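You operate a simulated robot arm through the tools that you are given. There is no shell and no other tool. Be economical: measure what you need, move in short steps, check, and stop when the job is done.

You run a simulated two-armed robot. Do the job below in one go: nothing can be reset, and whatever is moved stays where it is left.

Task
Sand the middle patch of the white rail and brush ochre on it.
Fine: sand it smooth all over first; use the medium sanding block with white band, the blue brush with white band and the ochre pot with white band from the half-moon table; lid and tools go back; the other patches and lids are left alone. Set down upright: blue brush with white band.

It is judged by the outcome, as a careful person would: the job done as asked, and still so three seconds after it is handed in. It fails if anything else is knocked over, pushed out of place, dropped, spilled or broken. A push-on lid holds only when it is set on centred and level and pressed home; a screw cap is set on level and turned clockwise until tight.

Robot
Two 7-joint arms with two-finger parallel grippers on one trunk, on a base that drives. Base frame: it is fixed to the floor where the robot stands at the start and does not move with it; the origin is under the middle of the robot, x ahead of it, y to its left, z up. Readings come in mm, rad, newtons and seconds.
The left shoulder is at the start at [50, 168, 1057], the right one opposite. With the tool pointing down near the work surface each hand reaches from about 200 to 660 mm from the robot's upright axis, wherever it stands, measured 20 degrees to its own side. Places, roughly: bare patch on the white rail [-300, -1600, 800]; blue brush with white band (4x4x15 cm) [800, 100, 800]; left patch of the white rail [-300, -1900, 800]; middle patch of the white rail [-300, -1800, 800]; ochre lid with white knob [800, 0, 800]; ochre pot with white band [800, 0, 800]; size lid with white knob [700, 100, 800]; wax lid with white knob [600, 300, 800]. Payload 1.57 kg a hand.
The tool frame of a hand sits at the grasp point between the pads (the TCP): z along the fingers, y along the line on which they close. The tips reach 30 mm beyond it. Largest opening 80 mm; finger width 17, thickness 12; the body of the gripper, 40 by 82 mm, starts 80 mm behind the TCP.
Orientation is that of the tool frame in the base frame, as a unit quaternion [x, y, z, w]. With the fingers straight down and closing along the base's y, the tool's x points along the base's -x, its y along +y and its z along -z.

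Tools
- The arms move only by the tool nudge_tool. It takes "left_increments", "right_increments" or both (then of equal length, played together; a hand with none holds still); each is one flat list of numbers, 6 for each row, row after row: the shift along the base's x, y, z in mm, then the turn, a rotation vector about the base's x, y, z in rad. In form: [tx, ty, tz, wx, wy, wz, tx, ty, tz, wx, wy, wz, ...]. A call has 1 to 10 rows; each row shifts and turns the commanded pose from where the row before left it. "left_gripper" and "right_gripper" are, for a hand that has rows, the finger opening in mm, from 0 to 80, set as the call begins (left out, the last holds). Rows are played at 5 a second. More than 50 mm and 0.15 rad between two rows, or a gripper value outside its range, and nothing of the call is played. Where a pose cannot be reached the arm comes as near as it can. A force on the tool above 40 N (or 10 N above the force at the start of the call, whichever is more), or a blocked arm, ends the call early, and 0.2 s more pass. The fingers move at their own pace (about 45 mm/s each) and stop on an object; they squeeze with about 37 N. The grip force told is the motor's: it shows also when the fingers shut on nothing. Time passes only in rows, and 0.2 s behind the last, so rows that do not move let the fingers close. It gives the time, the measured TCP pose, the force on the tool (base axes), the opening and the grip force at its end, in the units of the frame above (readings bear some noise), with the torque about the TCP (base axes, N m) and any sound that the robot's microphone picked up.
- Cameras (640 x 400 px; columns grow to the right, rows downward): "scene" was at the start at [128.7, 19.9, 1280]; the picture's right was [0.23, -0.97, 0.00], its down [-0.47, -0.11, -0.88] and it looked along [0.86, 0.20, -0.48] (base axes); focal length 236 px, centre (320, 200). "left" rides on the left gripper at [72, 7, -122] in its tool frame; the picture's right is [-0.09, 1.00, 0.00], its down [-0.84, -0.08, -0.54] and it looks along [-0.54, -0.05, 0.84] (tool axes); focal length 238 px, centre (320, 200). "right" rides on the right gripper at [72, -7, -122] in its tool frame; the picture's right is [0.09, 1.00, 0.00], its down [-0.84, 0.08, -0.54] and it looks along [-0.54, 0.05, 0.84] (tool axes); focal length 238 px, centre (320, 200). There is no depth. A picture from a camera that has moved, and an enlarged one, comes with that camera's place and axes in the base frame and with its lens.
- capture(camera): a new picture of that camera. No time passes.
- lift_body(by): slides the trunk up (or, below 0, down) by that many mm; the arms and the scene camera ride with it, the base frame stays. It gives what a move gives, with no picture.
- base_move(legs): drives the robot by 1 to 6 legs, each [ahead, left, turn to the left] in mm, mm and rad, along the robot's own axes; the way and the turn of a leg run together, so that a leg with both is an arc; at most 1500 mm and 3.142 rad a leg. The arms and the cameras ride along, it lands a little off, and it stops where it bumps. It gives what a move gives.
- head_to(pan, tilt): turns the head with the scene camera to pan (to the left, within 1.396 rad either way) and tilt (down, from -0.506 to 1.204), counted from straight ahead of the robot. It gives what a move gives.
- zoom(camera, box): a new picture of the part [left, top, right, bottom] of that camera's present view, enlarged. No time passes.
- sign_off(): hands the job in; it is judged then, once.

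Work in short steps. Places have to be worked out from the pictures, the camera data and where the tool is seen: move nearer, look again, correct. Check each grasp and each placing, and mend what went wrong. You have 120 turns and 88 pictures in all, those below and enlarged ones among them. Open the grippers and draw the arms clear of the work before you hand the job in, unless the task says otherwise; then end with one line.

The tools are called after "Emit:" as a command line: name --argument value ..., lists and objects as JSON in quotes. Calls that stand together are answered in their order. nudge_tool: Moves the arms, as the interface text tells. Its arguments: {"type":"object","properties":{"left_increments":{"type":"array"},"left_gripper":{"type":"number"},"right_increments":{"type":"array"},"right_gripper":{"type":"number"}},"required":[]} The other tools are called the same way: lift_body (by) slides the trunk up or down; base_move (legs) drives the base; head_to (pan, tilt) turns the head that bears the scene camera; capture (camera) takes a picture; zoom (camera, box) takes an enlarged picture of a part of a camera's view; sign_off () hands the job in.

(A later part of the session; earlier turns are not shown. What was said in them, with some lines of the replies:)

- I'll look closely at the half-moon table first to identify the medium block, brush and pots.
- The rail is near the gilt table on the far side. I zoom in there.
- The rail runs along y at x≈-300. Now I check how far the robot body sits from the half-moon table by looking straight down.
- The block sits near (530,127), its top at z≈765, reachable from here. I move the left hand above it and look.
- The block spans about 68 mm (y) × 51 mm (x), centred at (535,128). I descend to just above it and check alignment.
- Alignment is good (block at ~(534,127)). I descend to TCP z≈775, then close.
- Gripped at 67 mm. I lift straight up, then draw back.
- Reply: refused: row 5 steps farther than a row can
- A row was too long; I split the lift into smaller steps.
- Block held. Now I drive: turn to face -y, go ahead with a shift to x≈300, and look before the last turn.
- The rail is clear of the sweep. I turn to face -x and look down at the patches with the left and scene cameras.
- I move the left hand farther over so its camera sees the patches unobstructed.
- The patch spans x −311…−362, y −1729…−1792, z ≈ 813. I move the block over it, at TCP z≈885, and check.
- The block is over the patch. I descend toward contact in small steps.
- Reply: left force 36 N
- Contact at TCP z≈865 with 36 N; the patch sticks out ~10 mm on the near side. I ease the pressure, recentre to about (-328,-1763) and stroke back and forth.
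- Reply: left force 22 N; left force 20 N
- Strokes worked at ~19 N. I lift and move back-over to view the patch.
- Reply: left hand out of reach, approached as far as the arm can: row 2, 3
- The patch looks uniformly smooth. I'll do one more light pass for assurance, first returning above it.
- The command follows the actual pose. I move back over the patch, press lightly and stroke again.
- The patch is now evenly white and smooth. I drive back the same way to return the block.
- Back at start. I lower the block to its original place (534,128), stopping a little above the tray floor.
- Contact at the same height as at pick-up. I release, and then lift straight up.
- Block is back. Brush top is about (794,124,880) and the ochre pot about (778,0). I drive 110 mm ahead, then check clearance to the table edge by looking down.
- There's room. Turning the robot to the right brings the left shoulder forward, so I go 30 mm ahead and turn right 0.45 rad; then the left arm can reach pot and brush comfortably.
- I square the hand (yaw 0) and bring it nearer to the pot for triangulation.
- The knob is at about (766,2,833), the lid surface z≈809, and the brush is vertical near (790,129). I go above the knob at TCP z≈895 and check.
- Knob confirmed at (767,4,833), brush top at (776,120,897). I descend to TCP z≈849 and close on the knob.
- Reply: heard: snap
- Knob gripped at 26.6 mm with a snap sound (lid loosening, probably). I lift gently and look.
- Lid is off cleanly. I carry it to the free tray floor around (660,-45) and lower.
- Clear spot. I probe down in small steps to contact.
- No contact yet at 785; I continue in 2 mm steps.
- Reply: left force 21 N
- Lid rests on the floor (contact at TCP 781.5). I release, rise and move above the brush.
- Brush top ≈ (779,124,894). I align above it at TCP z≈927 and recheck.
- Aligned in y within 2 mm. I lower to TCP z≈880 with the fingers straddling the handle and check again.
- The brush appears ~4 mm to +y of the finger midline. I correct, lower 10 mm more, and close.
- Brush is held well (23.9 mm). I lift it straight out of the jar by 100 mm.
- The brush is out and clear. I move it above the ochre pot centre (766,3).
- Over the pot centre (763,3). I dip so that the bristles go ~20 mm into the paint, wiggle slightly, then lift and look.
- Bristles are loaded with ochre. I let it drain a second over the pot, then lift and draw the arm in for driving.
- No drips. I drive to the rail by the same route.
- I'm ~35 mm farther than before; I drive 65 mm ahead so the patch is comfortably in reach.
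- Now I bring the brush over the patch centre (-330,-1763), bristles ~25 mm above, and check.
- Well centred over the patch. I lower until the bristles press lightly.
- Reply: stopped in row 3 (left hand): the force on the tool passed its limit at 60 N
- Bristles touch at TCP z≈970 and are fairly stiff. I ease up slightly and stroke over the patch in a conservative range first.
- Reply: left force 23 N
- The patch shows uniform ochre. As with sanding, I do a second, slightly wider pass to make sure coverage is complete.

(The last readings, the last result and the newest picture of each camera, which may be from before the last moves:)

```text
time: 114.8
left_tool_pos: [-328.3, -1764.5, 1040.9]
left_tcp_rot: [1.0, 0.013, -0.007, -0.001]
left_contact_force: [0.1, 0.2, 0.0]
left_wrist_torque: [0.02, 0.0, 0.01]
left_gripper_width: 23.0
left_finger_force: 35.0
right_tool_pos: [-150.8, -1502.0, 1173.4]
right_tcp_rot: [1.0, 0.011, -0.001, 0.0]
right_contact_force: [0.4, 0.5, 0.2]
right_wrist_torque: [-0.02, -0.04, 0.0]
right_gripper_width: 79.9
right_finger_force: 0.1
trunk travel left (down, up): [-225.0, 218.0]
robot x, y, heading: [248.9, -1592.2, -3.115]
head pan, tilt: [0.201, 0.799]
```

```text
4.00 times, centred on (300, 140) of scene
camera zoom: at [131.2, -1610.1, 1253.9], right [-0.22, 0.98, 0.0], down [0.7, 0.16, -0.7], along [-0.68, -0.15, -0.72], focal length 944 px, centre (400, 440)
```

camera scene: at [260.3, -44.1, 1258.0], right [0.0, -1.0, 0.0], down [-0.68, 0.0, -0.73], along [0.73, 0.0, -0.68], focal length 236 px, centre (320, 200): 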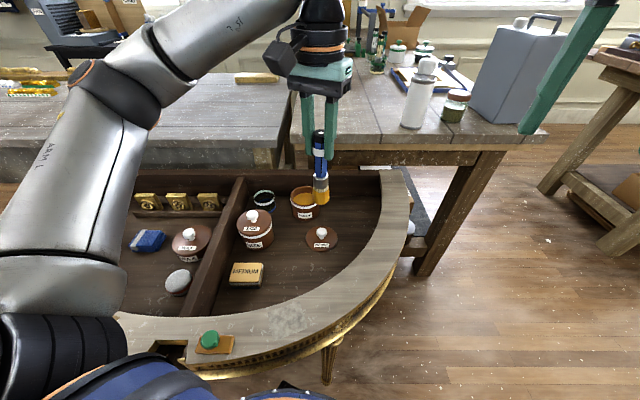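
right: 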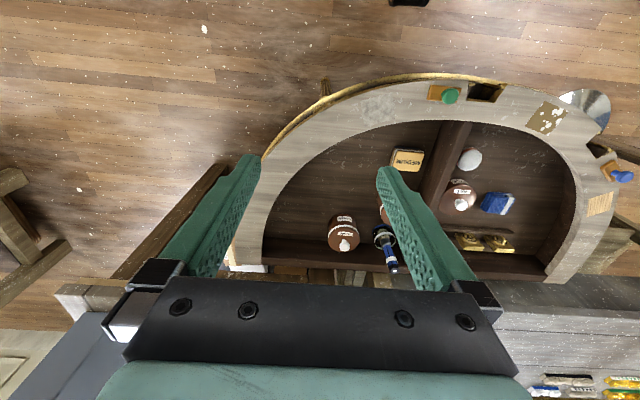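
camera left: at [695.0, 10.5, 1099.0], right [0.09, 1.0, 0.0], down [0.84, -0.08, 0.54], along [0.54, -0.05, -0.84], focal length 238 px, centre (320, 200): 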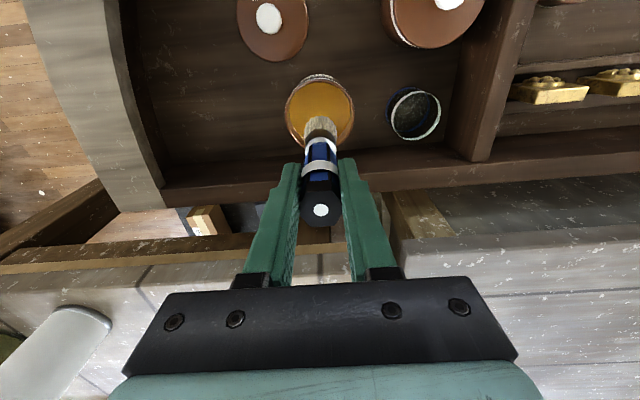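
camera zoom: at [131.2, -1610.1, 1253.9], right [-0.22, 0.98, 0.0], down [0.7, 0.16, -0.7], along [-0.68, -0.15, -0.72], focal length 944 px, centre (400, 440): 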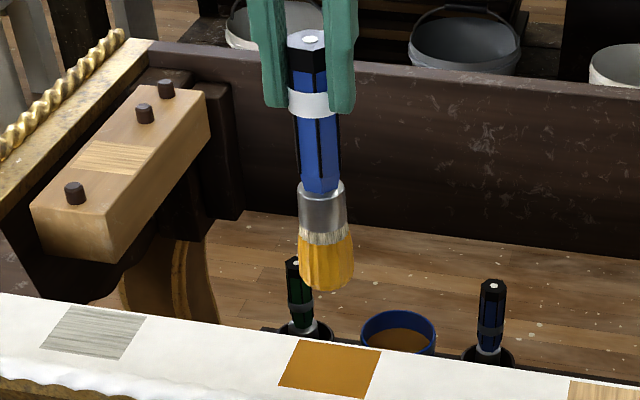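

Colour deepened a bit and the second pass was very light. I do one more pass with slightly more pressure and compare.

Emit:
nudge_tool --left_increments '[-2, 1, -45, 0, 0, 0, 0, 0, -25, 0, 0, 0, 0, 0, -4, 0, 0, 0, 8, 13, 0, 0, 0, 0, 0, -13, 0, 0, 0, 0, 0, -13, 0, 0, 0, 0, -8, 0, 0, 0, 0, 0, -8, 0, 0, 0, 0, 0, 0, 13, 0, 0, 0, 0, 0, 13, 0, 0, 0, 0]'

Emit:
nudge_tool --left_increments '[8, 0, 0, 0, 0, 0, 0, -13, 0, 0, 0, 0, 0, -13, 0, 0, 0, 0, 0, 13, 0, 0, 0, 0, 8, 0, 0, 0, 0, 0, -8, 0, 0, 0, 0, 0, 0, 0, 40, 0, 0, 0, 0, 0, 40, 0, 0, 0, 0, 0, 25, 0, 0, 0]'

Emit:
zoom --camera "scene" --box '[220, 90, 380, 190]'

```text
time: 117.0
left_tool_pos: [-339.6, -1751.2, 968.3]
left_tcp_rot: [1.0, 0.014, -0.009, 0.0]
left_contact_force: [-1.4, -6.1, 18.6]
left_wrist_torque: [-0.9, 0.32, 0.04]
left_gripper_width: 23.6
left_finger_force: 35.7
right_tool_pos: [-150.4, -1501.4, 1174.1]
right_tcp_rot: [1.0, 0.011, -0.001, 0.0]
right_contact_force: [0.9, 0.4, -0.1]
right_wrist_torque: [0.0, -0.02, 0.01]
right_gripper_width: 80.0
right_finger_force: 0.0
trunk travel left (down, up): [-225.0, 218.0]
robot x, y, heading: [249.1, -1591.5, -3.119]
head pan, tilt: [0.201, 0.799]
```

```text
time: 119.0
left_tool_pos: [-329.9, -1764.4, 1071.4]
left_tcp_rot: [1.0, 0.013, -0.008, -0.001]
left_contact_force: [0.7, -0.4, -0.8]
left_wrist_torque: [0.0, 0.01, -0.03]
left_gripper_width: 23.3
left_finger_force: 35.8
left hand out of reach, approached as far as the arm can: row 9
right_tool_pos: [-151.4, -1500.3, 1172.5]
right_tcp_rot: [1.0, 0.012, 0.0, -0.001]
right_contact_force: [0.4, 0.3, 0.4]
right_wrist_torque: [-0.01, 0.02, 0.0]
right_gripper_width: 80.2
right_finger_force: 0.0
trunk travel left (down, up): [-225.0, 218.0]
robot x, y, heading: [248.2, -1590.1, -3.117]
head pan, tilt: [0.201, 0.799]
```

```text
4.00 times, centred on (300, 140) of scene
camera zoom: at [131.4, -1610.2, 1253.9], right [-0.22, 0.98, 0.0], down [0.7, 0.16, -0.7], along [-0.68, -0.15, -0.72], focal length 944 px, centre (400, 440)
```

zoom: 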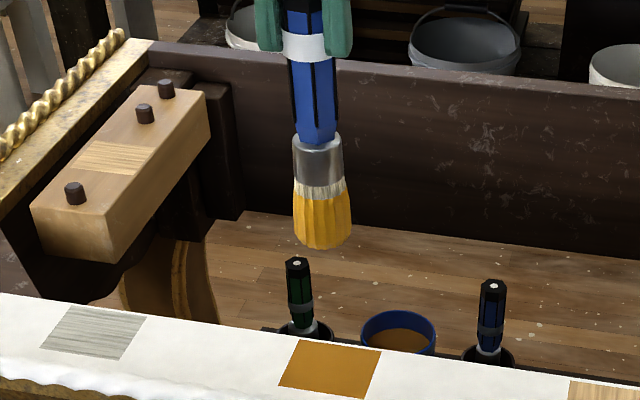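

Colour is unchanged now, so coverage is complete. I draw the arm in and drive back to the half-moon table.

Emit:
nudge_tool --left_increments '[40, -5, 0, 0, -0.016, 0, 40, -6, 0, 0, 0, 0, 40, -6, 0, 0, 0, 0, 30, -5, 0, 0, 0, 0]'

Emit:
base_move --legs '[[-60, 0, 0], [0, 0, 1.547], [-850, -302, 0], [-783, 0, 0], [0, 0, 1.126]]'

```text
time: 120.0
left_tool_pos: [-180.4, -1787.3, 1072.9]
left_tcp_rot: [1.0, 0.014, 0.0, -0.002]
left_contact_force: [-0.1, 0.3, -0.7]
left_wrist_torque: [-0.02, 0.04, 0.01]
left_gripper_width: 23.2
left_finger_force: 36.0
right_tool_pos: [-150.4, -1502.4, 1173.3]
right_tcp_rot: [1.0, 0.011, -0.002, 0.001]
right_contact_force: [-0.3, -0.3, 0.9]
right_wrist_torque: [-0.01, 0.0, 0.0]
right_gripper_width: 79.8
right_finger_force: 0.0
trunk travel left (down, up): [-225.0, 218.0]
robot x, y, heading: [251.0, -1593.1, -3.118]
head pan, tilt: [0.201, 0.799]
```

```text
time: 135.7
left_tool_pos: [473.0, 27.6, 1070.2]
left_tcp_rot: [0.214, 0.977, -0.001, -0.001]
left_contact_force: [-0.6, 0.7, -0.9]
left_wrist_torque: [0.0, 0.0, -0.02]
left_gripper_width: 23.1
left_finger_force: 35.7
right_tool_pos: [321.7, -213.8, 1174.5]
right_tcp_rot: [0.216, 0.976, 0.001, 0.001]
right_contact_force: [0.4, 0.4, 0.3]
right_wrist_torque: [-0.02, -0.02, -0.01]
right_gripper_width: 79.9
right_finger_force: 0.0
trunk travel left (down, up): [-225.0, 218.0]
robot x, y, heading: [-0.6, 42.3, -0.432]
head pan, tilt: [0.201, 0.799]
```

Position is good. I approach the table 155 mm and look.

Emit:
base_move --legs '[[155, 0, -0.012]]'

Emit:
head_to --pan 0.45 --tilt 0.75

Emit:
zoom --camera "scene" --box '[200, 130, 392, 250]'

```text
time: 137.1
left_tool_pos: [612.0, -41.7, 1071.6]
left_tcp_rot: [0.22, 0.975, 0.0, -0.002]
left_contact_force: [0.8, -0.4, -0.7]
left_wrist_torque: [0.0, 0.03, 0.01]
left_gripper_width: 23.3
left_finger_force: 35.1
right_tool_pos: [458.9, -282.9, 1173.7]
right_tcp_rot: [0.222, 0.975, 0.0, 0.0]
right_contact_force: [-0.5, 0.8, -1.2]
right_wrist_torque: [-0.01, 0.01, -0.03]
right_gripper_width: 80.2
right_finger_force: 0.0
trunk travel left (down, up): [-225.0, 218.0]
robot x, y, heading: [139.0, -20.7, -0.451]
head pan, tilt: [0.201, 0.799]
```

```text
time: 137.9
left_tool_pos: [610.8, -41.4, 1070.4]
left_tcp_rot: [0.22, 0.976, -0.001, -0.001]
left_contact_force: [-0.4, 0.2, 0.0]
left_wrist_torque: [0.0, -0.03, 0.0]
left_gripper_width: 22.8
left_finger_force: 35.7
right_tool_pos: [457.2, -283.4, 1174.3]
right_tcp_rot: [0.221, 0.975, 0.001, 0.001]
right_contact_force: [0.2, -0.1, -0.1]
right_wrist_torque: [0.0, -0.02, -0.03]
right_gripper_width: 79.8
right_finger_force: 0.0
trunk travel left (down, up): [-225.0, 218.0]
robot x, y, heading: [140.0, -22.4, -0.445]
head pan, tilt: [0.45, 0.75]
```

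```text
3.33 times, centred on (296, 190) of scene
camera zoom: at [259.1, -40.4, 1257.9], right [0.0, -1.0, 0.0], down [-0.68, 0.0, -0.73], along [0.73, 0.0, -0.68], focal length 787 px, centre (400, 233)
```

zoom: 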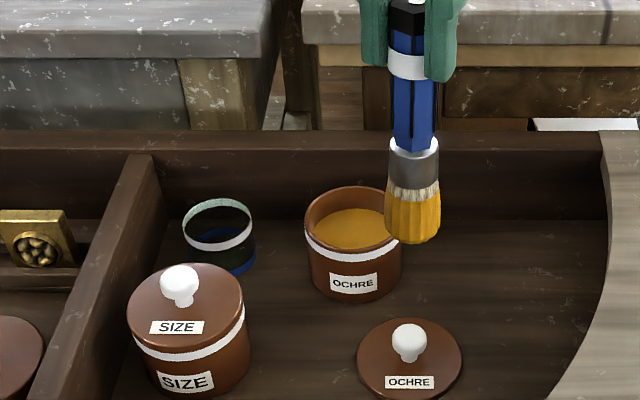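

Everything is in place. I bring the brush over its jar (779,127), squaring the yaw.

Emit:
nudge_tool --left_increments '[28, 28, -10, 0, 0, 0.074, 28, 28, -10, 0, 0, 0.074, 28, 28, -10, 0, 0, 0.074, 28, 28, -15, 0, 0, 0.074, 28, 28, -20, 0, 0, 0.074, 28, 28, -20, 0, 0, 0.074]'

Emit:
zoom --camera "scene" --box '[220, 110, 380, 210]'

Emit:
zoom --camera "left" --box '[200, 60, 440, 210]'

```text
time: 139.3
left_tool_pos: [780.2, 126.2, 984.3]
left_tcp_rot: [0.0, 1.0, -0.001, -0.001]
left_contact_force: [0.0, 0.1, -0.5]
left_wrist_torque: [-0.02, 0.04, -0.04]
left_gripper_width: 22.8
left_finger_force: 35.1
right_tool_pos: [458.4, -283.4, 1174.1]
right_tcp_rot: [0.222, 0.975, 0.0, 0.0]
right_contact_force: [-0.1, -0.2, -0.3]
right_wrist_torque: [0.01, -0.01, 0.02]
right_gripper_width: 80.1
right_finger_force: 0.0
trunk travel left (down, up): [-225.0, 218.0]
robot x, y, heading: [138.1, -24.2, -0.446]
head pan, tilt: [0.45, 0.75]
```

```text
4.00 times, centred on (300, 160) of scene
camera zoom: at [259.4, -40.1, 1257.9], right [0.0, -1.0, 0.0], down [-0.68, 0.0, -0.73], along [0.73, 0.0, -0.68], focal length 944 px, centre (400, 360)
```

zoom: 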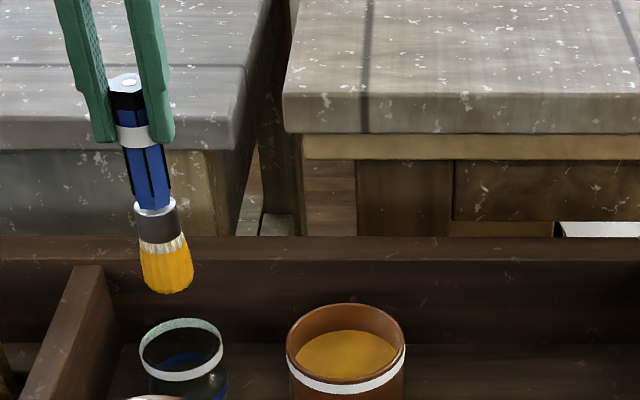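

```text
2.67 times, centred on (320, 135) of left
camera zoom: at [707.4, 133.7, 1108.0], right [0.09, 1.0, 0.0], down [0.84, -0.08, 0.54], along [0.54, -0.05, -0.84], focal length 636 px, centre (320, 373)
```

zoom: 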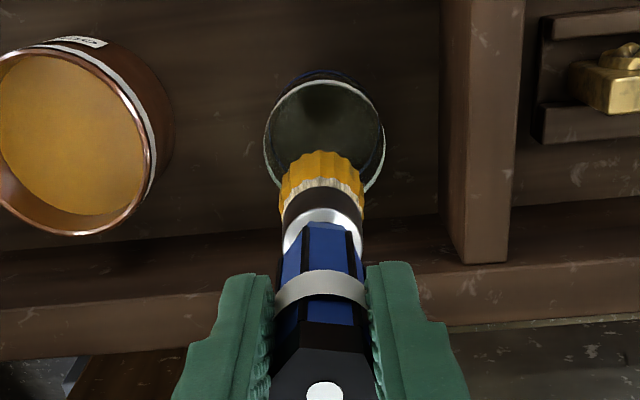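

The jar centre is about (780,128); the brush seems to sit ~10 mm lower in the grip than before, so the bottom will touch near TCP z≈881. I lower to 896 first.

Emit:
nudge_tool --left_increments '[0, 1, -25, 0, 0, 0, 0, 0, -25, 0, 0, 0, 0, 0, -20, 0, 0, 0, 0, 0, -14, 0, 0, 0, 0, 0, -4, 0, 0, 0]'

Emit:
zoom --camera "scene" --box '[220, 120, 380, 220]'

```text
time: 140.5
left_tool_pos: [780.0, 126.8, 899.4]
left_tcp_rot: [0.0, 1.0, -0.002, -0.001]
left_contact_force: [-0.7, 0.7, -0.5]
left_wrist_torque: [-0.01, -0.03, 0.01]
left_gripper_width: 23.0
left_finger_force: 35.5
right_tool_pos: [457.4, -283.5, 1173.7]
right_tcp_rot: [0.221, 0.975, 0.0, 0.0]
right_contact_force: [0.7, -0.4, -0.7]
right_wrist_torque: [0.03, 0.0, -0.03]
right_gripper_width: 79.9
right_finger_force: 0.1
trunk travel left (down, up): [-225.0, 218.0]
robot x, y, heading: [136.2, -25.8, -0.448]
head pan, tilt: [0.45, 0.75]
```

```text
4.00 times, centred on (300, 170) of scene
camera zoom: at [259.1, -40.3, 1257.9], right [0.0, -1.0, 0.0], down [-0.68, 0.0, -0.73], along [0.73, 0.0, -0.68], focal length 944 px, centre (400, 320)
```

zoom: 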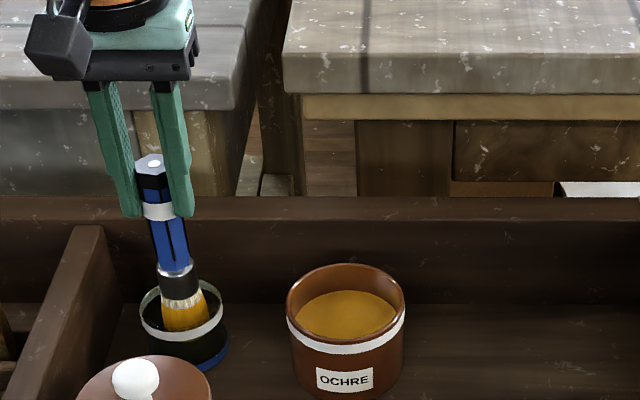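

The brush enters the jar without touching. I lower on in small steps until it rests.

Emit:
nudge_tool --left_increments '[0, 0, -6, 0, 0, 0, 0, 0, -4, 0, 0, 0, 0, 0, -3, 0, 0, 0]'

Emit:
nudge_tool --left_increments '[0, 0, -2, 0, 0, 0, 0, 0, -2, 0, 0, 0]'

```text
time: 141.3
left_tool_pos: [781.3, 126.4, 886.0]
left_tcp_rot: [0.0, 1.0, -0.001, 0.0]
left_contact_force: [0.9, 0.2, -1.4]
left_wrist_torque: [-0.01, 0.01, 0.04]
left_gripper_width: 23.2
left_finger_force: 35.8
right_tool_pos: [457.2, -282.7, 1173.1]
right_tcp_rot: [0.221, 0.975, 0.0, -0.001]
right_contact_force: [0.3, -0.5, -0.3]
right_wrist_torque: [0.03, 0.01, 0.0]
right_gripper_width: 79.9
right_finger_force: 0.2
trunk travel left (down, up): [-225.0, 218.0]
robot x, y, heading: [139.2, -19.9, -0.446]
head pan, tilt: [0.45, 0.75]
```

```text
time: 141.9
left_tool_pos: [778.7, 126.8, 883.0]
left_tcp_rot: [-0.001, 1.0, -0.002, 0.0]
left_contact_force: [-1.4, 0.4, 8.0]
left_wrist_torque: [0.16, 0.0, -0.01]
left_gripper_width: 23.0
left_finger_force: 35.3
right_tool_pos: [457.3, -284.1, 1174.4]
right_tcp_rot: [0.222, 0.975, 0.001, 0.001]
right_contact_force: [0.4, 0.3, 0.0]
right_wrist_torque: [0.0, 0.03, -0.03]
right_gripper_width: 79.9
right_finger_force: 0.0
trunk travel left (down, up): [-225.0, 218.0]
robot x, y, heading: [139.3, -22.2, -0.45]
head pan, tilt: [0.45, 0.75]
```

It rests on the jar bottom at TCP 883. I ease off 1 mm, open the fingers and look.

Emit:
nudge_tool --left_increments '[0, 0, 1, 0, 0, 0, 0, 0, 0, 0, 0, 0]'

Emit:
nudge_tool --left_increments '[0, 0, 0, 0, 0, 0, 0, 0, 0, 0, 0, 0, 0, 0, 0, 0, 0, 0]' --left_gripper 64

Emit:
zoom --camera "left" --box '[200, 60, 440, 210]'

```text
time: 142.5
left_tool_pos: [779.9, 126.9, 883.2]
left_tcp_rot: [0.0, 1.0, -0.002, 0.0]
left_contact_force: [1.6, -0.4, 5.8]
left_wrist_torque: [0.03, -0.29, -0.05]
left_gripper_width: 23.1
left_finger_force: 34.9
right_tool_pos: [456.7, -283.8, 1174.4]
right_tcp_rot: [0.222, 0.975, 0.0, 0.0]
right_contact_force: [-1.2, 0.4, -0.7]
right_wrist_torque: [-0.03, -0.02, 0.01]
right_gripper_width: 80.1
right_finger_force: 0.0
trunk travel left (down, up): [-225.0, 218.0]
robot x, y, heading: [144.0, -21.7, -0.446]
head pan, tilt: [0.45, 0.75]
```

```text
time: 143.3
left_tool_pos: [780.2, 126.0, 883.1]
left_tcp_rot: [0.0, 1.0, 0.0, -0.002]
left_contact_force: [0.0, -0.3, -0.7]
left_wrist_torque: [0.02, -0.02, -0.01]
left_gripper_width: 64.1
left_finger_force: 0.0
right_tool_pos: [457.6, -283.9, 1173.3]
right_tcp_rot: [0.221, 0.975, 0.0, 0.0]
right_contact_force: [-0.5, 1.8, 0.2]
right_wrist_torque: [-0.01, 0.01, -0.02]
right_gripper_width: 79.9
right_finger_force: 0.0
trunk travel left (down, up): [-225.0, 218.0]
robot x, y, heading: [140.1, -27.6, -0.446]
head pan, tilt: [0.45, 0.75]
```

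```text
2.67 times, centred on (320, 135) of left
camera zoom: at [707.3, 134.3, 1004.9], right [0.09, 1.0, 0.0], down [0.84, -0.08, 0.54], along [0.54, -0.05, -0.84], focal length 636 px, centre (320, 373)
```

zoom: 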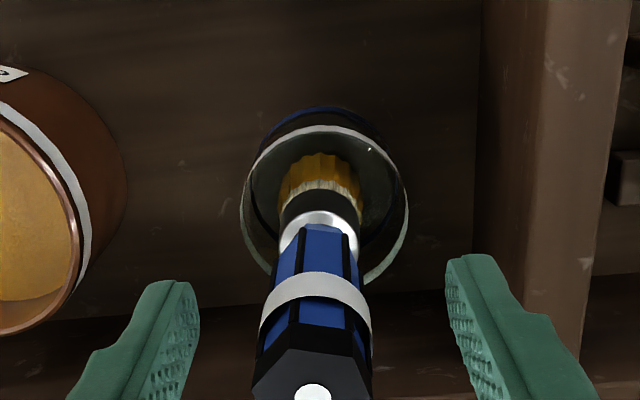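

Brush stands free and upright in the jar. I rise straight up and move over the lid on the tray floor.

Emit:
nudge_tool --left_increments '[0, 0, 25, 0, 0, 0, 0, 0, 30, 0, 0, 0, 0, 0, 30, 0, 0, 0, -24, -34, 0, 0, 0, 0, -24, -34, 0, 0, 0, 0, -24, -35, 0, 0, 0, 0, -24, -35, 0, 0, 0, 0, -23, -34, 0, 0, 0, 0, 0, 0, -40, 0, 0, 0, 0, 0, -45, 0, 0, 0]' --left_gripper 60

Emit:
zoom --camera "scene" --box '[220, 130, 380, 260]'

Emit:
zoom --camera "left" --box '[200, 60, 440, 210]'

```text
time: 145.5
left_tool_pos: [660.9, -46.8, 880.8]
left_tcp_rot: [0.0, 1.0, -0.002, -0.001]
left_contact_force: [0.4, 0.4, 0.9]
left_wrist_torque: [0.02, 0.0, -0.04]
left_gripper_width: 59.9
left_finger_force: 0.0
right_tool_pos: [457.6, -283.2, 1173.3]
right_tcp_rot: [0.221, 0.975, 0.0, 0.0]
right_contact_force: [0.1, -0.2, -0.2]
right_wrist_torque: [-0.02, -0.01, 0.0]
right_gripper_width: 80.0
right_finger_force: 0.1
trunk travel left (down, up): [-225.0, 218.0]
robot x, y, heading: [140.3, -20.6, -0.446]
head pan, tilt: [0.45, 0.75]
```

```text
3.08 times, centred on (300, 195) of scene
camera zoom: at [259.2, -40.3, 1257.9], right [0.0, -1.0, 0.0], down [-0.68, 0.0, -0.73], along [0.73, 0.0, -0.68], focal length 726 px, centre (382, 215)
```

zoom: 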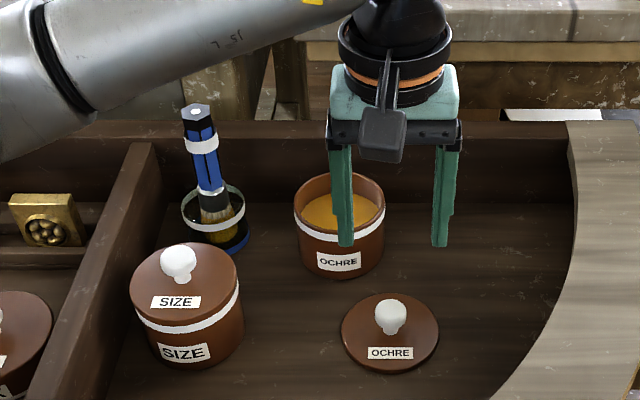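

```text
2.67 times, centred on (320, 135) of left
camera zoom: at [588.5, -38.6, 1004.3], right [0.09, 1.0, 0.0], down [0.84, -0.08, 0.54], along [0.54, -0.05, -0.84], focal length 636 px, centre (320, 373)
```

zoom: 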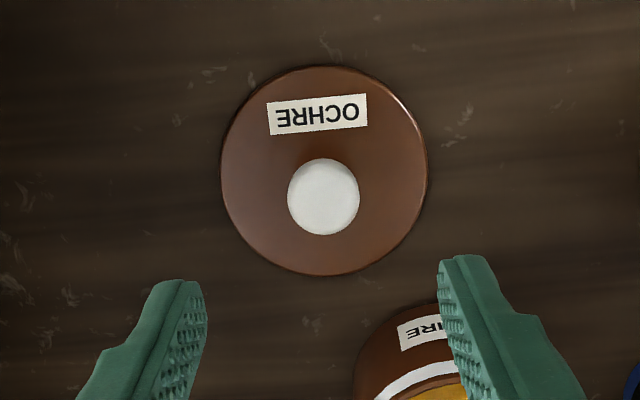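

Lid knob is at (662,-44.5). I descend onto it and grip.

Emit:
nudge_tool --left_increments '[1, 2, -35, 0, 0, 0, 0, 0, -35, 0, 0, 0, 0, 0, -28, 0, 0, 0, 0, 0, 0, 0, 0, 0]'

Emit:
nudge_tool --left_increments '[0, 0, 0, 0, 0, 0, 0, 0, 0, 0, 0, 0, 0, 0, 0, 0, 0, 0]' --left_gripper 10

```text
time: 146.5
left_tool_pos: [661.4, -44.0, 783.7]
left_tcp_rot: [0.0, 1.0, -0.001, 0.0]
left_contact_force: [0.7, -0.4, -1.5]
left_wrist_torque: [0.0, -0.02, 0.01]
left_gripper_width: 59.8
left_finger_force: 0.1
right_tool_pos: [457.8, -283.0, 1172.6]
right_tcp_rot: [0.222, 0.975, 0.0, 0.0]
right_contact_force: [-0.7, -0.1, 0.5]
right_wrist_torque: [0.01, 0.0, -0.01]
right_gripper_width: 80.0
right_finger_force: 0.2
trunk travel left (down, up): [-225.0, 218.0]
robot x, y, heading: [138.9, -21.3, -0.446]
head pan, tilt: [0.45, 0.75]
```

```text
time: 147.3
left_tool_pos: [662.1, -44.3, 784.7]
left_tcp_rot: [0.0, 1.0, 0.0, -0.001]
left_contact_force: [-0.4, -0.4, -0.7]
left_wrist_torque: [0.01, -0.03, -0.01]
left_gripper_width: 26.6
left_finger_force: 21.9
right_tool_pos: [456.4, -283.6, 1172.4]
right_tcp_rot: [0.222, 0.975, 0.0, 0.0]
right_contact_force: [0.5, -0.3, -0.6]
right_wrist_torque: [-0.01, -0.02, 0.0]
right_gripper_width: 79.8
right_finger_force: 0.0
trunk travel left (down, up): [-225.0, 218.0]
robot x, y, heading: [143.2, -19.7, -0.449]
head pan, tilt: [0.45, 0.75]
```

Gripped at 26.6 mm. I lift to z≈900 and carry it above the pot (766,3.5).

Emit:
nudge_tool --left_increments '[0, 0, 20, 0, 0, 0, 0, 0, 45, 0, 0, 0, 0, 0, 45, 0, 0, 0, 0, 0, 6, 0, 0, 0, 35, 16, 0, 0, 0, 0, 35, 16, 0, 0, 0, 0, 34.3, 15.7, 0, 0, 0, 0, 0, 0, 0, 0, 0, 0]'

Emit:
nudge_tool --left_increments '[0, 0, -15, 0, 0, 0, 0, 0, -12, 0, 0, 0, 0, 0, 0, 0, 0, 0]'

Emit:
zoom --camera "scene" --box '[240, 140, 368, 220]'

Emit:
zoom --camera "left" --box '[200, 60, 440, 210]'

```text
time: 149.1
left_tool_pos: [766.8, 3.1, 901.4]
left_tcp_rot: [0.0, 1.0, -0.001, -0.001]
left_contact_force: [0.1, 0.5, 0.9]
left_wrist_torque: [0.0, -0.01, 0.0]
left_gripper_width: 26.0
left_finger_force: 37.0
right_tool_pos: [456.6, -282.3, 1172.9]
right_tcp_rot: [0.221, 0.975, 0.0, -0.001]
right_contact_force: [0.6, -0.1, 0.0]
right_wrist_torque: [0.05, 0.02, 0.0]
right_gripper_width: 80.0
right_finger_force: 0.0
trunk travel left (down, up): [-225.0, 218.0]
robot x, y, heading: [143.4, -22.6, -0.446]
head pan, tilt: [0.45, 0.75]
```

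```text
time: 149.9
left_tool_pos: [766.5, 4.1, 874.1]
left_tcp_rot: [0.0, 1.0, -0.001, -0.001]
left_contact_force: [0.7, 0.3, 0.0]
left_wrist_torque: [-0.03, 0.04, 0.02]
left_gripper_width: 25.9
left_finger_force: 37.4
right_tool_pos: [458.0, -283.5, 1173.3]
right_tcp_rot: [0.222, 0.975, -0.001, 0.001]
right_contact_force: [0.7, 0.1, 0.3]
right_wrist_torque: [-0.06, 0.01, 0.01]
right_gripper_width: 80.1
right_finger_force: 0.1
trunk travel left (down, up): [-225.0, 218.0]
robot x, y, heading: [139.8, -20.9, -0.445]
head pan, tilt: [0.45, 0.75]
```

```text
5.00 times, centred on (304, 180) of scene
camera zoom: at [259.1, -40.3, 1257.9], right [0.0, -1.0, 0.0], down [-0.68, 0.0, -0.73], along [0.73, 0.0, -0.68], focal length 1180 px, centre (400, 300)
```

zoom: 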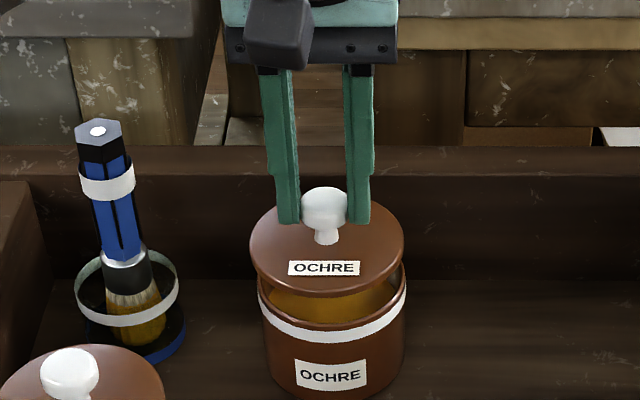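

```text
2.67 times, centred on (320, 135) of left
camera zoom: at [693.8, 11.8, 995.9], right [0.09, 1.0, 0.0], down [0.84, -0.08, 0.54], along [0.54, -0.05, -0.84], focal length 636 px, centre (320, 373)
```

zoom: 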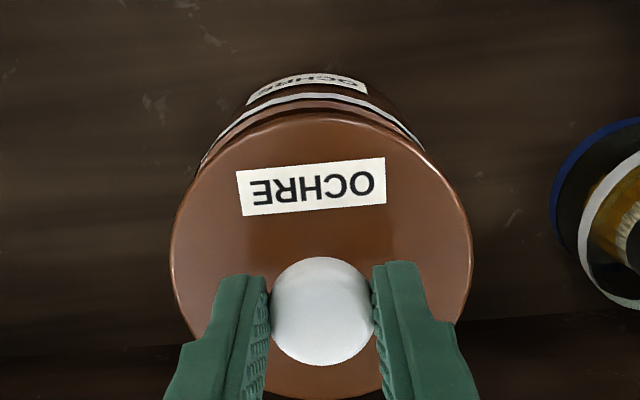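

The lid looks about centred (≈1 mm to +y). I correct 1 mm and lower to just touching.

Emit:
nudge_tool --left_increments '[0, -1, -10, 0, 0, 0, 0, 0, -5, 0, 0, 0, 0, 0, -3, 0, 0, 0]'

Emit:
nudge_tool --left_increments '[0, 0, -2, 0, 0, 0, 0, 0, -2, 0, 0, 0]'

Emit:
zoom --camera "scene" --box '[240, 140, 368, 220]'

```text
time: 150.7
left_tool_pos: [766.2, 3.9, 854.8]
left_tcp_rot: [0.0, 1.0, -0.001, -0.002]
left_contact_force: [-0.5, 0.5, -1.0]
left_wrist_torque: [0.05, 0.03, 0.01]
left_gripper_width: 26.0
left_finger_force: 37.7
right_tool_pos: [456.6, -283.9, 1174.5]
right_tcp_rot: [0.222, 0.975, -0.001, 0.0]
right_contact_force: [-0.2, 0.0, 0.3]
right_wrist_torque: [0.03, -0.04, 0.0]
right_gripper_width: 80.0
right_finger_force: 0.1
trunk travel left (down, up): [-225.0, 218.0]
robot x, y, heading: [139.1, -19.4, -0.445]
head pan, tilt: [0.45, 0.75]
```

```text
time: 151.3
left_tool_pos: [766.9, 3.6, 851.0]
left_tcp_rot: [0.0, 1.0, -0.001, 0.0]
left_contact_force: [-0.6, 0.2, -0.8]
left_wrist_torque: [0.0, 0.04, 0.04]
left_gripper_width: 26.1
left_finger_force: 36.3
right_tool_pos: [456.2, -284.2, 1172.4]
right_tcp_rot: [0.222, 0.975, 0.0, 0.0]
right_contact_force: [-0.7, -0.6, 0.3]
right_wrist_torque: [0.03, -0.02, 0.01]
right_gripper_width: 79.9
right_finger_force: 0.0
trunk travel left (down, up): [-225.0, 218.0]
robot x, y, heading: [141.2, -23.8, -0.449]
head pan, tilt: [0.45, 0.75]
```

```text
5.00 times, centred on (304, 180) of scene
camera zoom: at [259.1, -40.3, 1257.9], right [0.0, -1.0, 0.0], down [-0.68, 0.0, -0.73], along [0.73, 0.0, -0.68], focal length 1180 px, centre (400, 300)
```

zoom: 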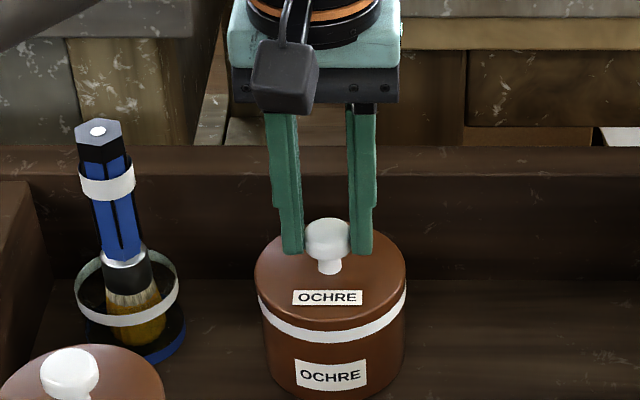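

The lid is centred and level on the pot. I press it home.

Emit:
nudge_tool --left_increments '[0, 0, -2, 0, 0, 0, 0, 0, -2, 0, 0, 0, 0, 0, -1.5, 0, 0, 0]'

```text
time: 152.1
left_tool_pos: [765.8, 2.6, 849.9]
left_tcp_rot: [-0.001, 1.0, -0.003, 0.001]
left_contact_force: [1.6, 0.2, 24.9]
left_wrist_torque: [0.27, 0.56, 0.02]
left_gripper_width: 25.8
left_finger_force: 36.9
right_tool_pos: [455.1, -284.0, 1175.0]
right_tcp_rot: [0.222, 0.975, 0.0, 0.003]
right_contact_force: [-0.4, 0.5, 0.3]
right_wrist_torque: [0.01, 0.0, -0.02]
right_gripper_width: 80.2
right_finger_force: 0.0
trunk travel left (down, up): [-225.0, 218.0]
robot x, y, heading: [139.8, -24.3, -0.448]
head pan, tilt: [0.45, 0.75]
```

25 N but no snap heard yet; I press a little more.

Emit:
nudge_tool --left_increments '[0, 0, -1.5, 0, 0, 0, 0, 0, -1.5, 0, 0, 0, 0, 0, 0, 0, 0, 0]'

```text
time: 152.9
left_tool_pos: [765.6, 3.1, 850.8]
left_tcp_rot: [-0.001, 1.0, -0.005, 0.005]
left_contact_force: [-1.4, 4.3, 36.1]
left_wrist_torque: [0.27, -0.07, 0.04]
left_gripper_width: 25.7
left_finger_force: 37.3
right_tool_pos: [454.8, -283.8, 1175.3]
right_tcp_rot: [0.22, 0.975, 0.0, 0.003]
right_contact_force: [-0.2, 0.0, -0.1]
right_wrist_torque: [0.01, 0.01, 0.02]
right_gripper_width: 79.8
right_finger_force: 0.2
trunk travel left (down, up): [-225.0, 218.0]
robot x, y, heading: [139.9, -22.3, -0.446]
head pan, tilt: [0.45, 0.75]
```

No movement at 36 N – it may already be home. I press once more to ~44 N to be sure and listen.

Emit:
nudge_tool --left_increments '[0, 0, -1.2, 0, 0, 0, 0, 0, 0, 0, 0, 0]'

Emit:
zoom --camera "scene" --box '[265, 165, 345, 215]'

```text
time: 153.5
left_tool_pos: [764.9, 2.7, 850.2]
left_tcp_rot: [-0.001, 1.0, -0.005, 0.005]
left_contact_force: [-0.4, 6.0, 39.7]
left_wrist_torque: [0.36, -0.08, 0.06]
left_gripper_width: 25.8
left_finger_force: 36.9
right_tool_pos: [454.3, -283.4, 1174.6]
right_tcp_rot: [0.222, 0.975, 0.0, 0.003]
right_contact_force: [-0.8, -0.1, -0.6]
right_wrist_torque: [0.01, 0.03, 0.0]
right_gripper_width: 79.8
right_finger_force: 0.0
trunk travel left (down, up): [-225.0, 218.0]
robot x, y, heading: [139.4, -21.6, -0.449]
head pan, tilt: [0.45, 0.75]
```

```text
8.00 times, centred on (305, 190) of scene
camera zoom: at [254.8, -39.9, 1258.6], right [0.0, -1.0, 0.0], down [-0.68, 0.0, -0.73], along [0.73, 0.0, -0.68], focal length 1888 px, centre (440, 280)
```

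zoom: 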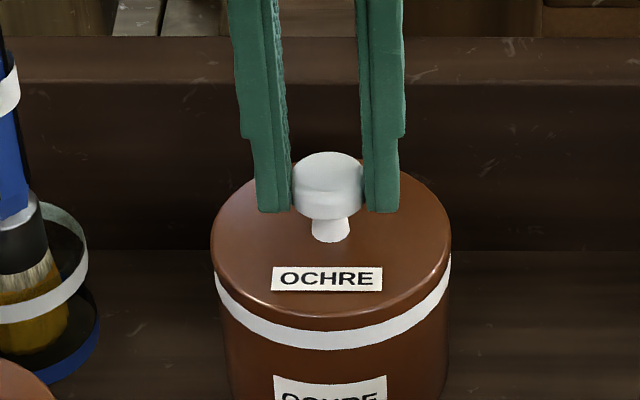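

Visually seated as at the start. I relieve the pressure, open the fingers and listen.

Emit:
nudge_tool --left_increments '[0, 0, 3, 0, 0, 0, 0, 0, 2.5, 0, 0, 0, 0, 0, 0, 0, 0, 0]'

Emit:
nudge_tool --left_increments '[0, 0, 0, 0, 0, 0, 0, 0, 0, 0, 0, 0]' --left_gripper 60

Emit:
nudge_tool --left_increments '[0, 0, 30, 0, 0, 0, 0, 0, 30, 0, 0, 0]'

Emit:
zoom --camera "scene" --box '[265, 165, 345, 215]'

```text
time: 154.3
left_tool_pos: [766.3, 0.7, 849.9]
left_tcp_rot: [0.001, 1.0, -0.003, 0.001]
left_contact_force: [5.3, 0.7, 22.3]
left_wrist_torque: [0.06, -0.53, 0.0]
left_gripper_width: 26.2
left_finger_force: 36.6
right_tool_pos: [456.3, -283.9, 1173.9]
right_tcp_rot: [0.221, 0.975, 0.002, 0.0]
right_contact_force: [-0.3, 0.8, -0.1]
right_wrist_torque: [0.0, 0.01, -0.02]
right_gripper_width: 80.1
right_finger_force: 0.0
trunk travel left (down, up): [-225.0, 218.0]
robot x, y, heading: [142.0, -19.0, -0.446]
head pan, tilt: [0.45, 0.75]
```

```text
time: 154.9
left_tool_pos: [767.2, 3.8, 846.8]
left_tcp_rot: [0.0, 1.0, -0.001, -0.001]
left_contact_force: [0.0, -0.6, 0.2]
left_wrist_torque: [-0.01, 0.0, 0.05]
left_gripper_width: 60.1
left_finger_force: 0.1
right_tool_pos: [456.6, -283.3, 1173.8]
right_tcp_rot: [0.222, 0.975, 0.0, 0.0]
right_contact_force: [-0.1, 0.5, -1.0]
right_wrist_torque: [0.04, -0.01, -0.01]
right_gripper_width: 80.1
right_finger_force: 0.1
trunk travel left (down, up): [-225.0, 218.0]
robot x, y, heading: [141.6, -23.9, -0.447]
head pan, tilt: [0.45, 0.75]
heard: snap
```

```text
time: 155.5
left_tool_pos: [766.2, 1.1, 907.4]
left_tcp_rot: [0.0, 1.0, -0.002, -0.001]
left_contact_force: [0.2, -0.6, -0.6]
left_wrist_torque: [0.03, -0.01, 0.0]
left_gripper_width: 59.9
left_finger_force: 0.0
right_tool_pos: [457.0, -283.9, 1175.0]
right_tcp_rot: [0.222, 0.975, 0.0, 0.001]
right_contact_force: [-0.6, -0.7, 0.1]
right_wrist_torque: [-0.03, 0.0, -0.01]
right_gripper_width: 79.8
right_finger_force: 0.0
trunk travel left (down, up): [-225.0, 218.0]
robot x, y, heading: [140.3, -26.4, -0.446]
head pan, tilt: [0.45, 0.75]
```

```text
8.00 times, centred on (305, 190) of scene
camera zoom: at [258.9, -40.4, 1257.9], right [0.0, -1.0, 0.0], down [-0.68, 0.0, -0.73], along [0.73, 0.0, -0.68], focal length 1888 px, centre (440, 280)
```

zoom: 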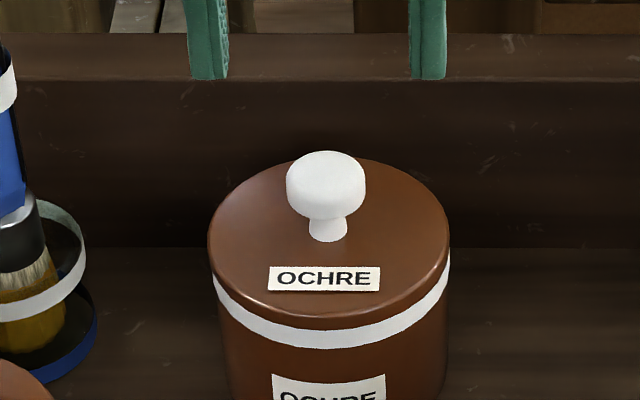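

Heard the snap on release: the lid is latched. I withdraw the arm upward and back, and do a final check.

Emit:
nudge_tool --left_increments '[0, 0, 45, 0, 0, 0, 0, 0, 45, 0, 0, 0, -40, -10, 20, 0, 0, 0, -45, -10, 0, 0, 0, 0, -45, -10, 0, 0, 0, 0, -45, -10, 0, 0, 0, 0]'

Emit:
base_move --legs '[[-150, 0, 0]]'

Emit:
capture --camera "scene"

```text
time: 156.9
left_tool_pos: [589.9, -36.8, 1016.4]
left_tcp_rot: [-0.001, 1.0, -0.001, -0.001]
left_contact_force: [0.8, -0.3, 0.2]
left_wrist_torque: [0.02, 0.02, 0.05]
left_gripper_width: 60.1
left_finger_force: 0.1
right_tool_pos: [457.6, -283.9, 1174.8]
right_tcp_rot: [0.221, 0.975, 0.0, 0.002]
right_contact_force: [-0.4, 0.1, -0.5]
right_wrist_torque: [-0.02, -0.02, -0.06]
right_gripper_width: 80.1
right_finger_force: 0.1
trunk travel left (down, up): [-225.0, 218.0]
robot x, y, heading: [141.7, -21.7, -0.444]
head pan, tilt: [0.45, 0.75]
```

```text
time: 158.2
left_tool_pos: [455.3, 28.0, 1018.0]
left_tcp_rot: [-0.001, 1.0, -0.002, -0.002]
left_contact_force: [0.2, -0.1, 0.2]
left_wrist_torque: [-0.02, 0.02, 0.02]
left_gripper_width: 60.2
left_finger_force: 0.1
right_tool_pos: [323.4, -218.7, 1173.0]
right_tcp_rot: [0.221, 0.975, 0.0, 0.001]
right_contact_force: [-0.2, -0.1, -0.8]
right_wrist_torque: [0.01, -0.01, 0.01]
right_gripper_width: 79.7
right_finger_force: 0.0
trunk travel left (down, up): [-225.0, 218.0]
robot x, y, heading: [3.1, 40.4, -0.443]
head pan, tilt: [0.45, 0.75]
```

```text
19 pictures are left
camera scene: at [124.5, 24.1, 1258.0], right [0.0, -1.0, 0.0], down [-0.68, 0.0, -0.73], along [0.73, 0.0, -0.68], focal length 236 px, centre (320, 200)
```

scene: 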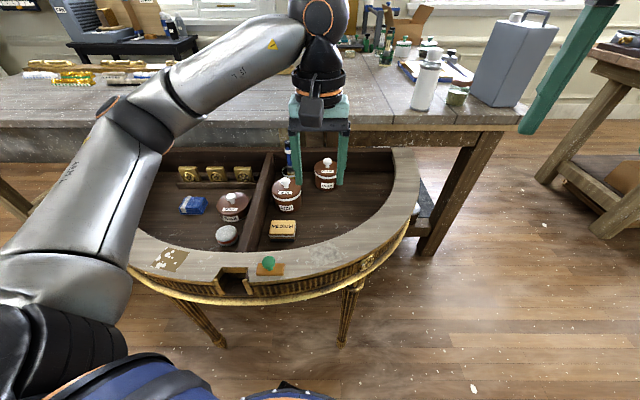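

All items are back in place: the brush stands upright, the ochre lid is on, and the block is where it was. The arms are clear with grippers open, so I hand in.

Emit:
sign_off

```text
The job is handed in.
```

I sanded the middle patch of the white rail smooth and brushed it evenly with ochre. The medium block is back in its place, the blue brush stands upright in its jar, and the ochre lid snapped shut on its pot.
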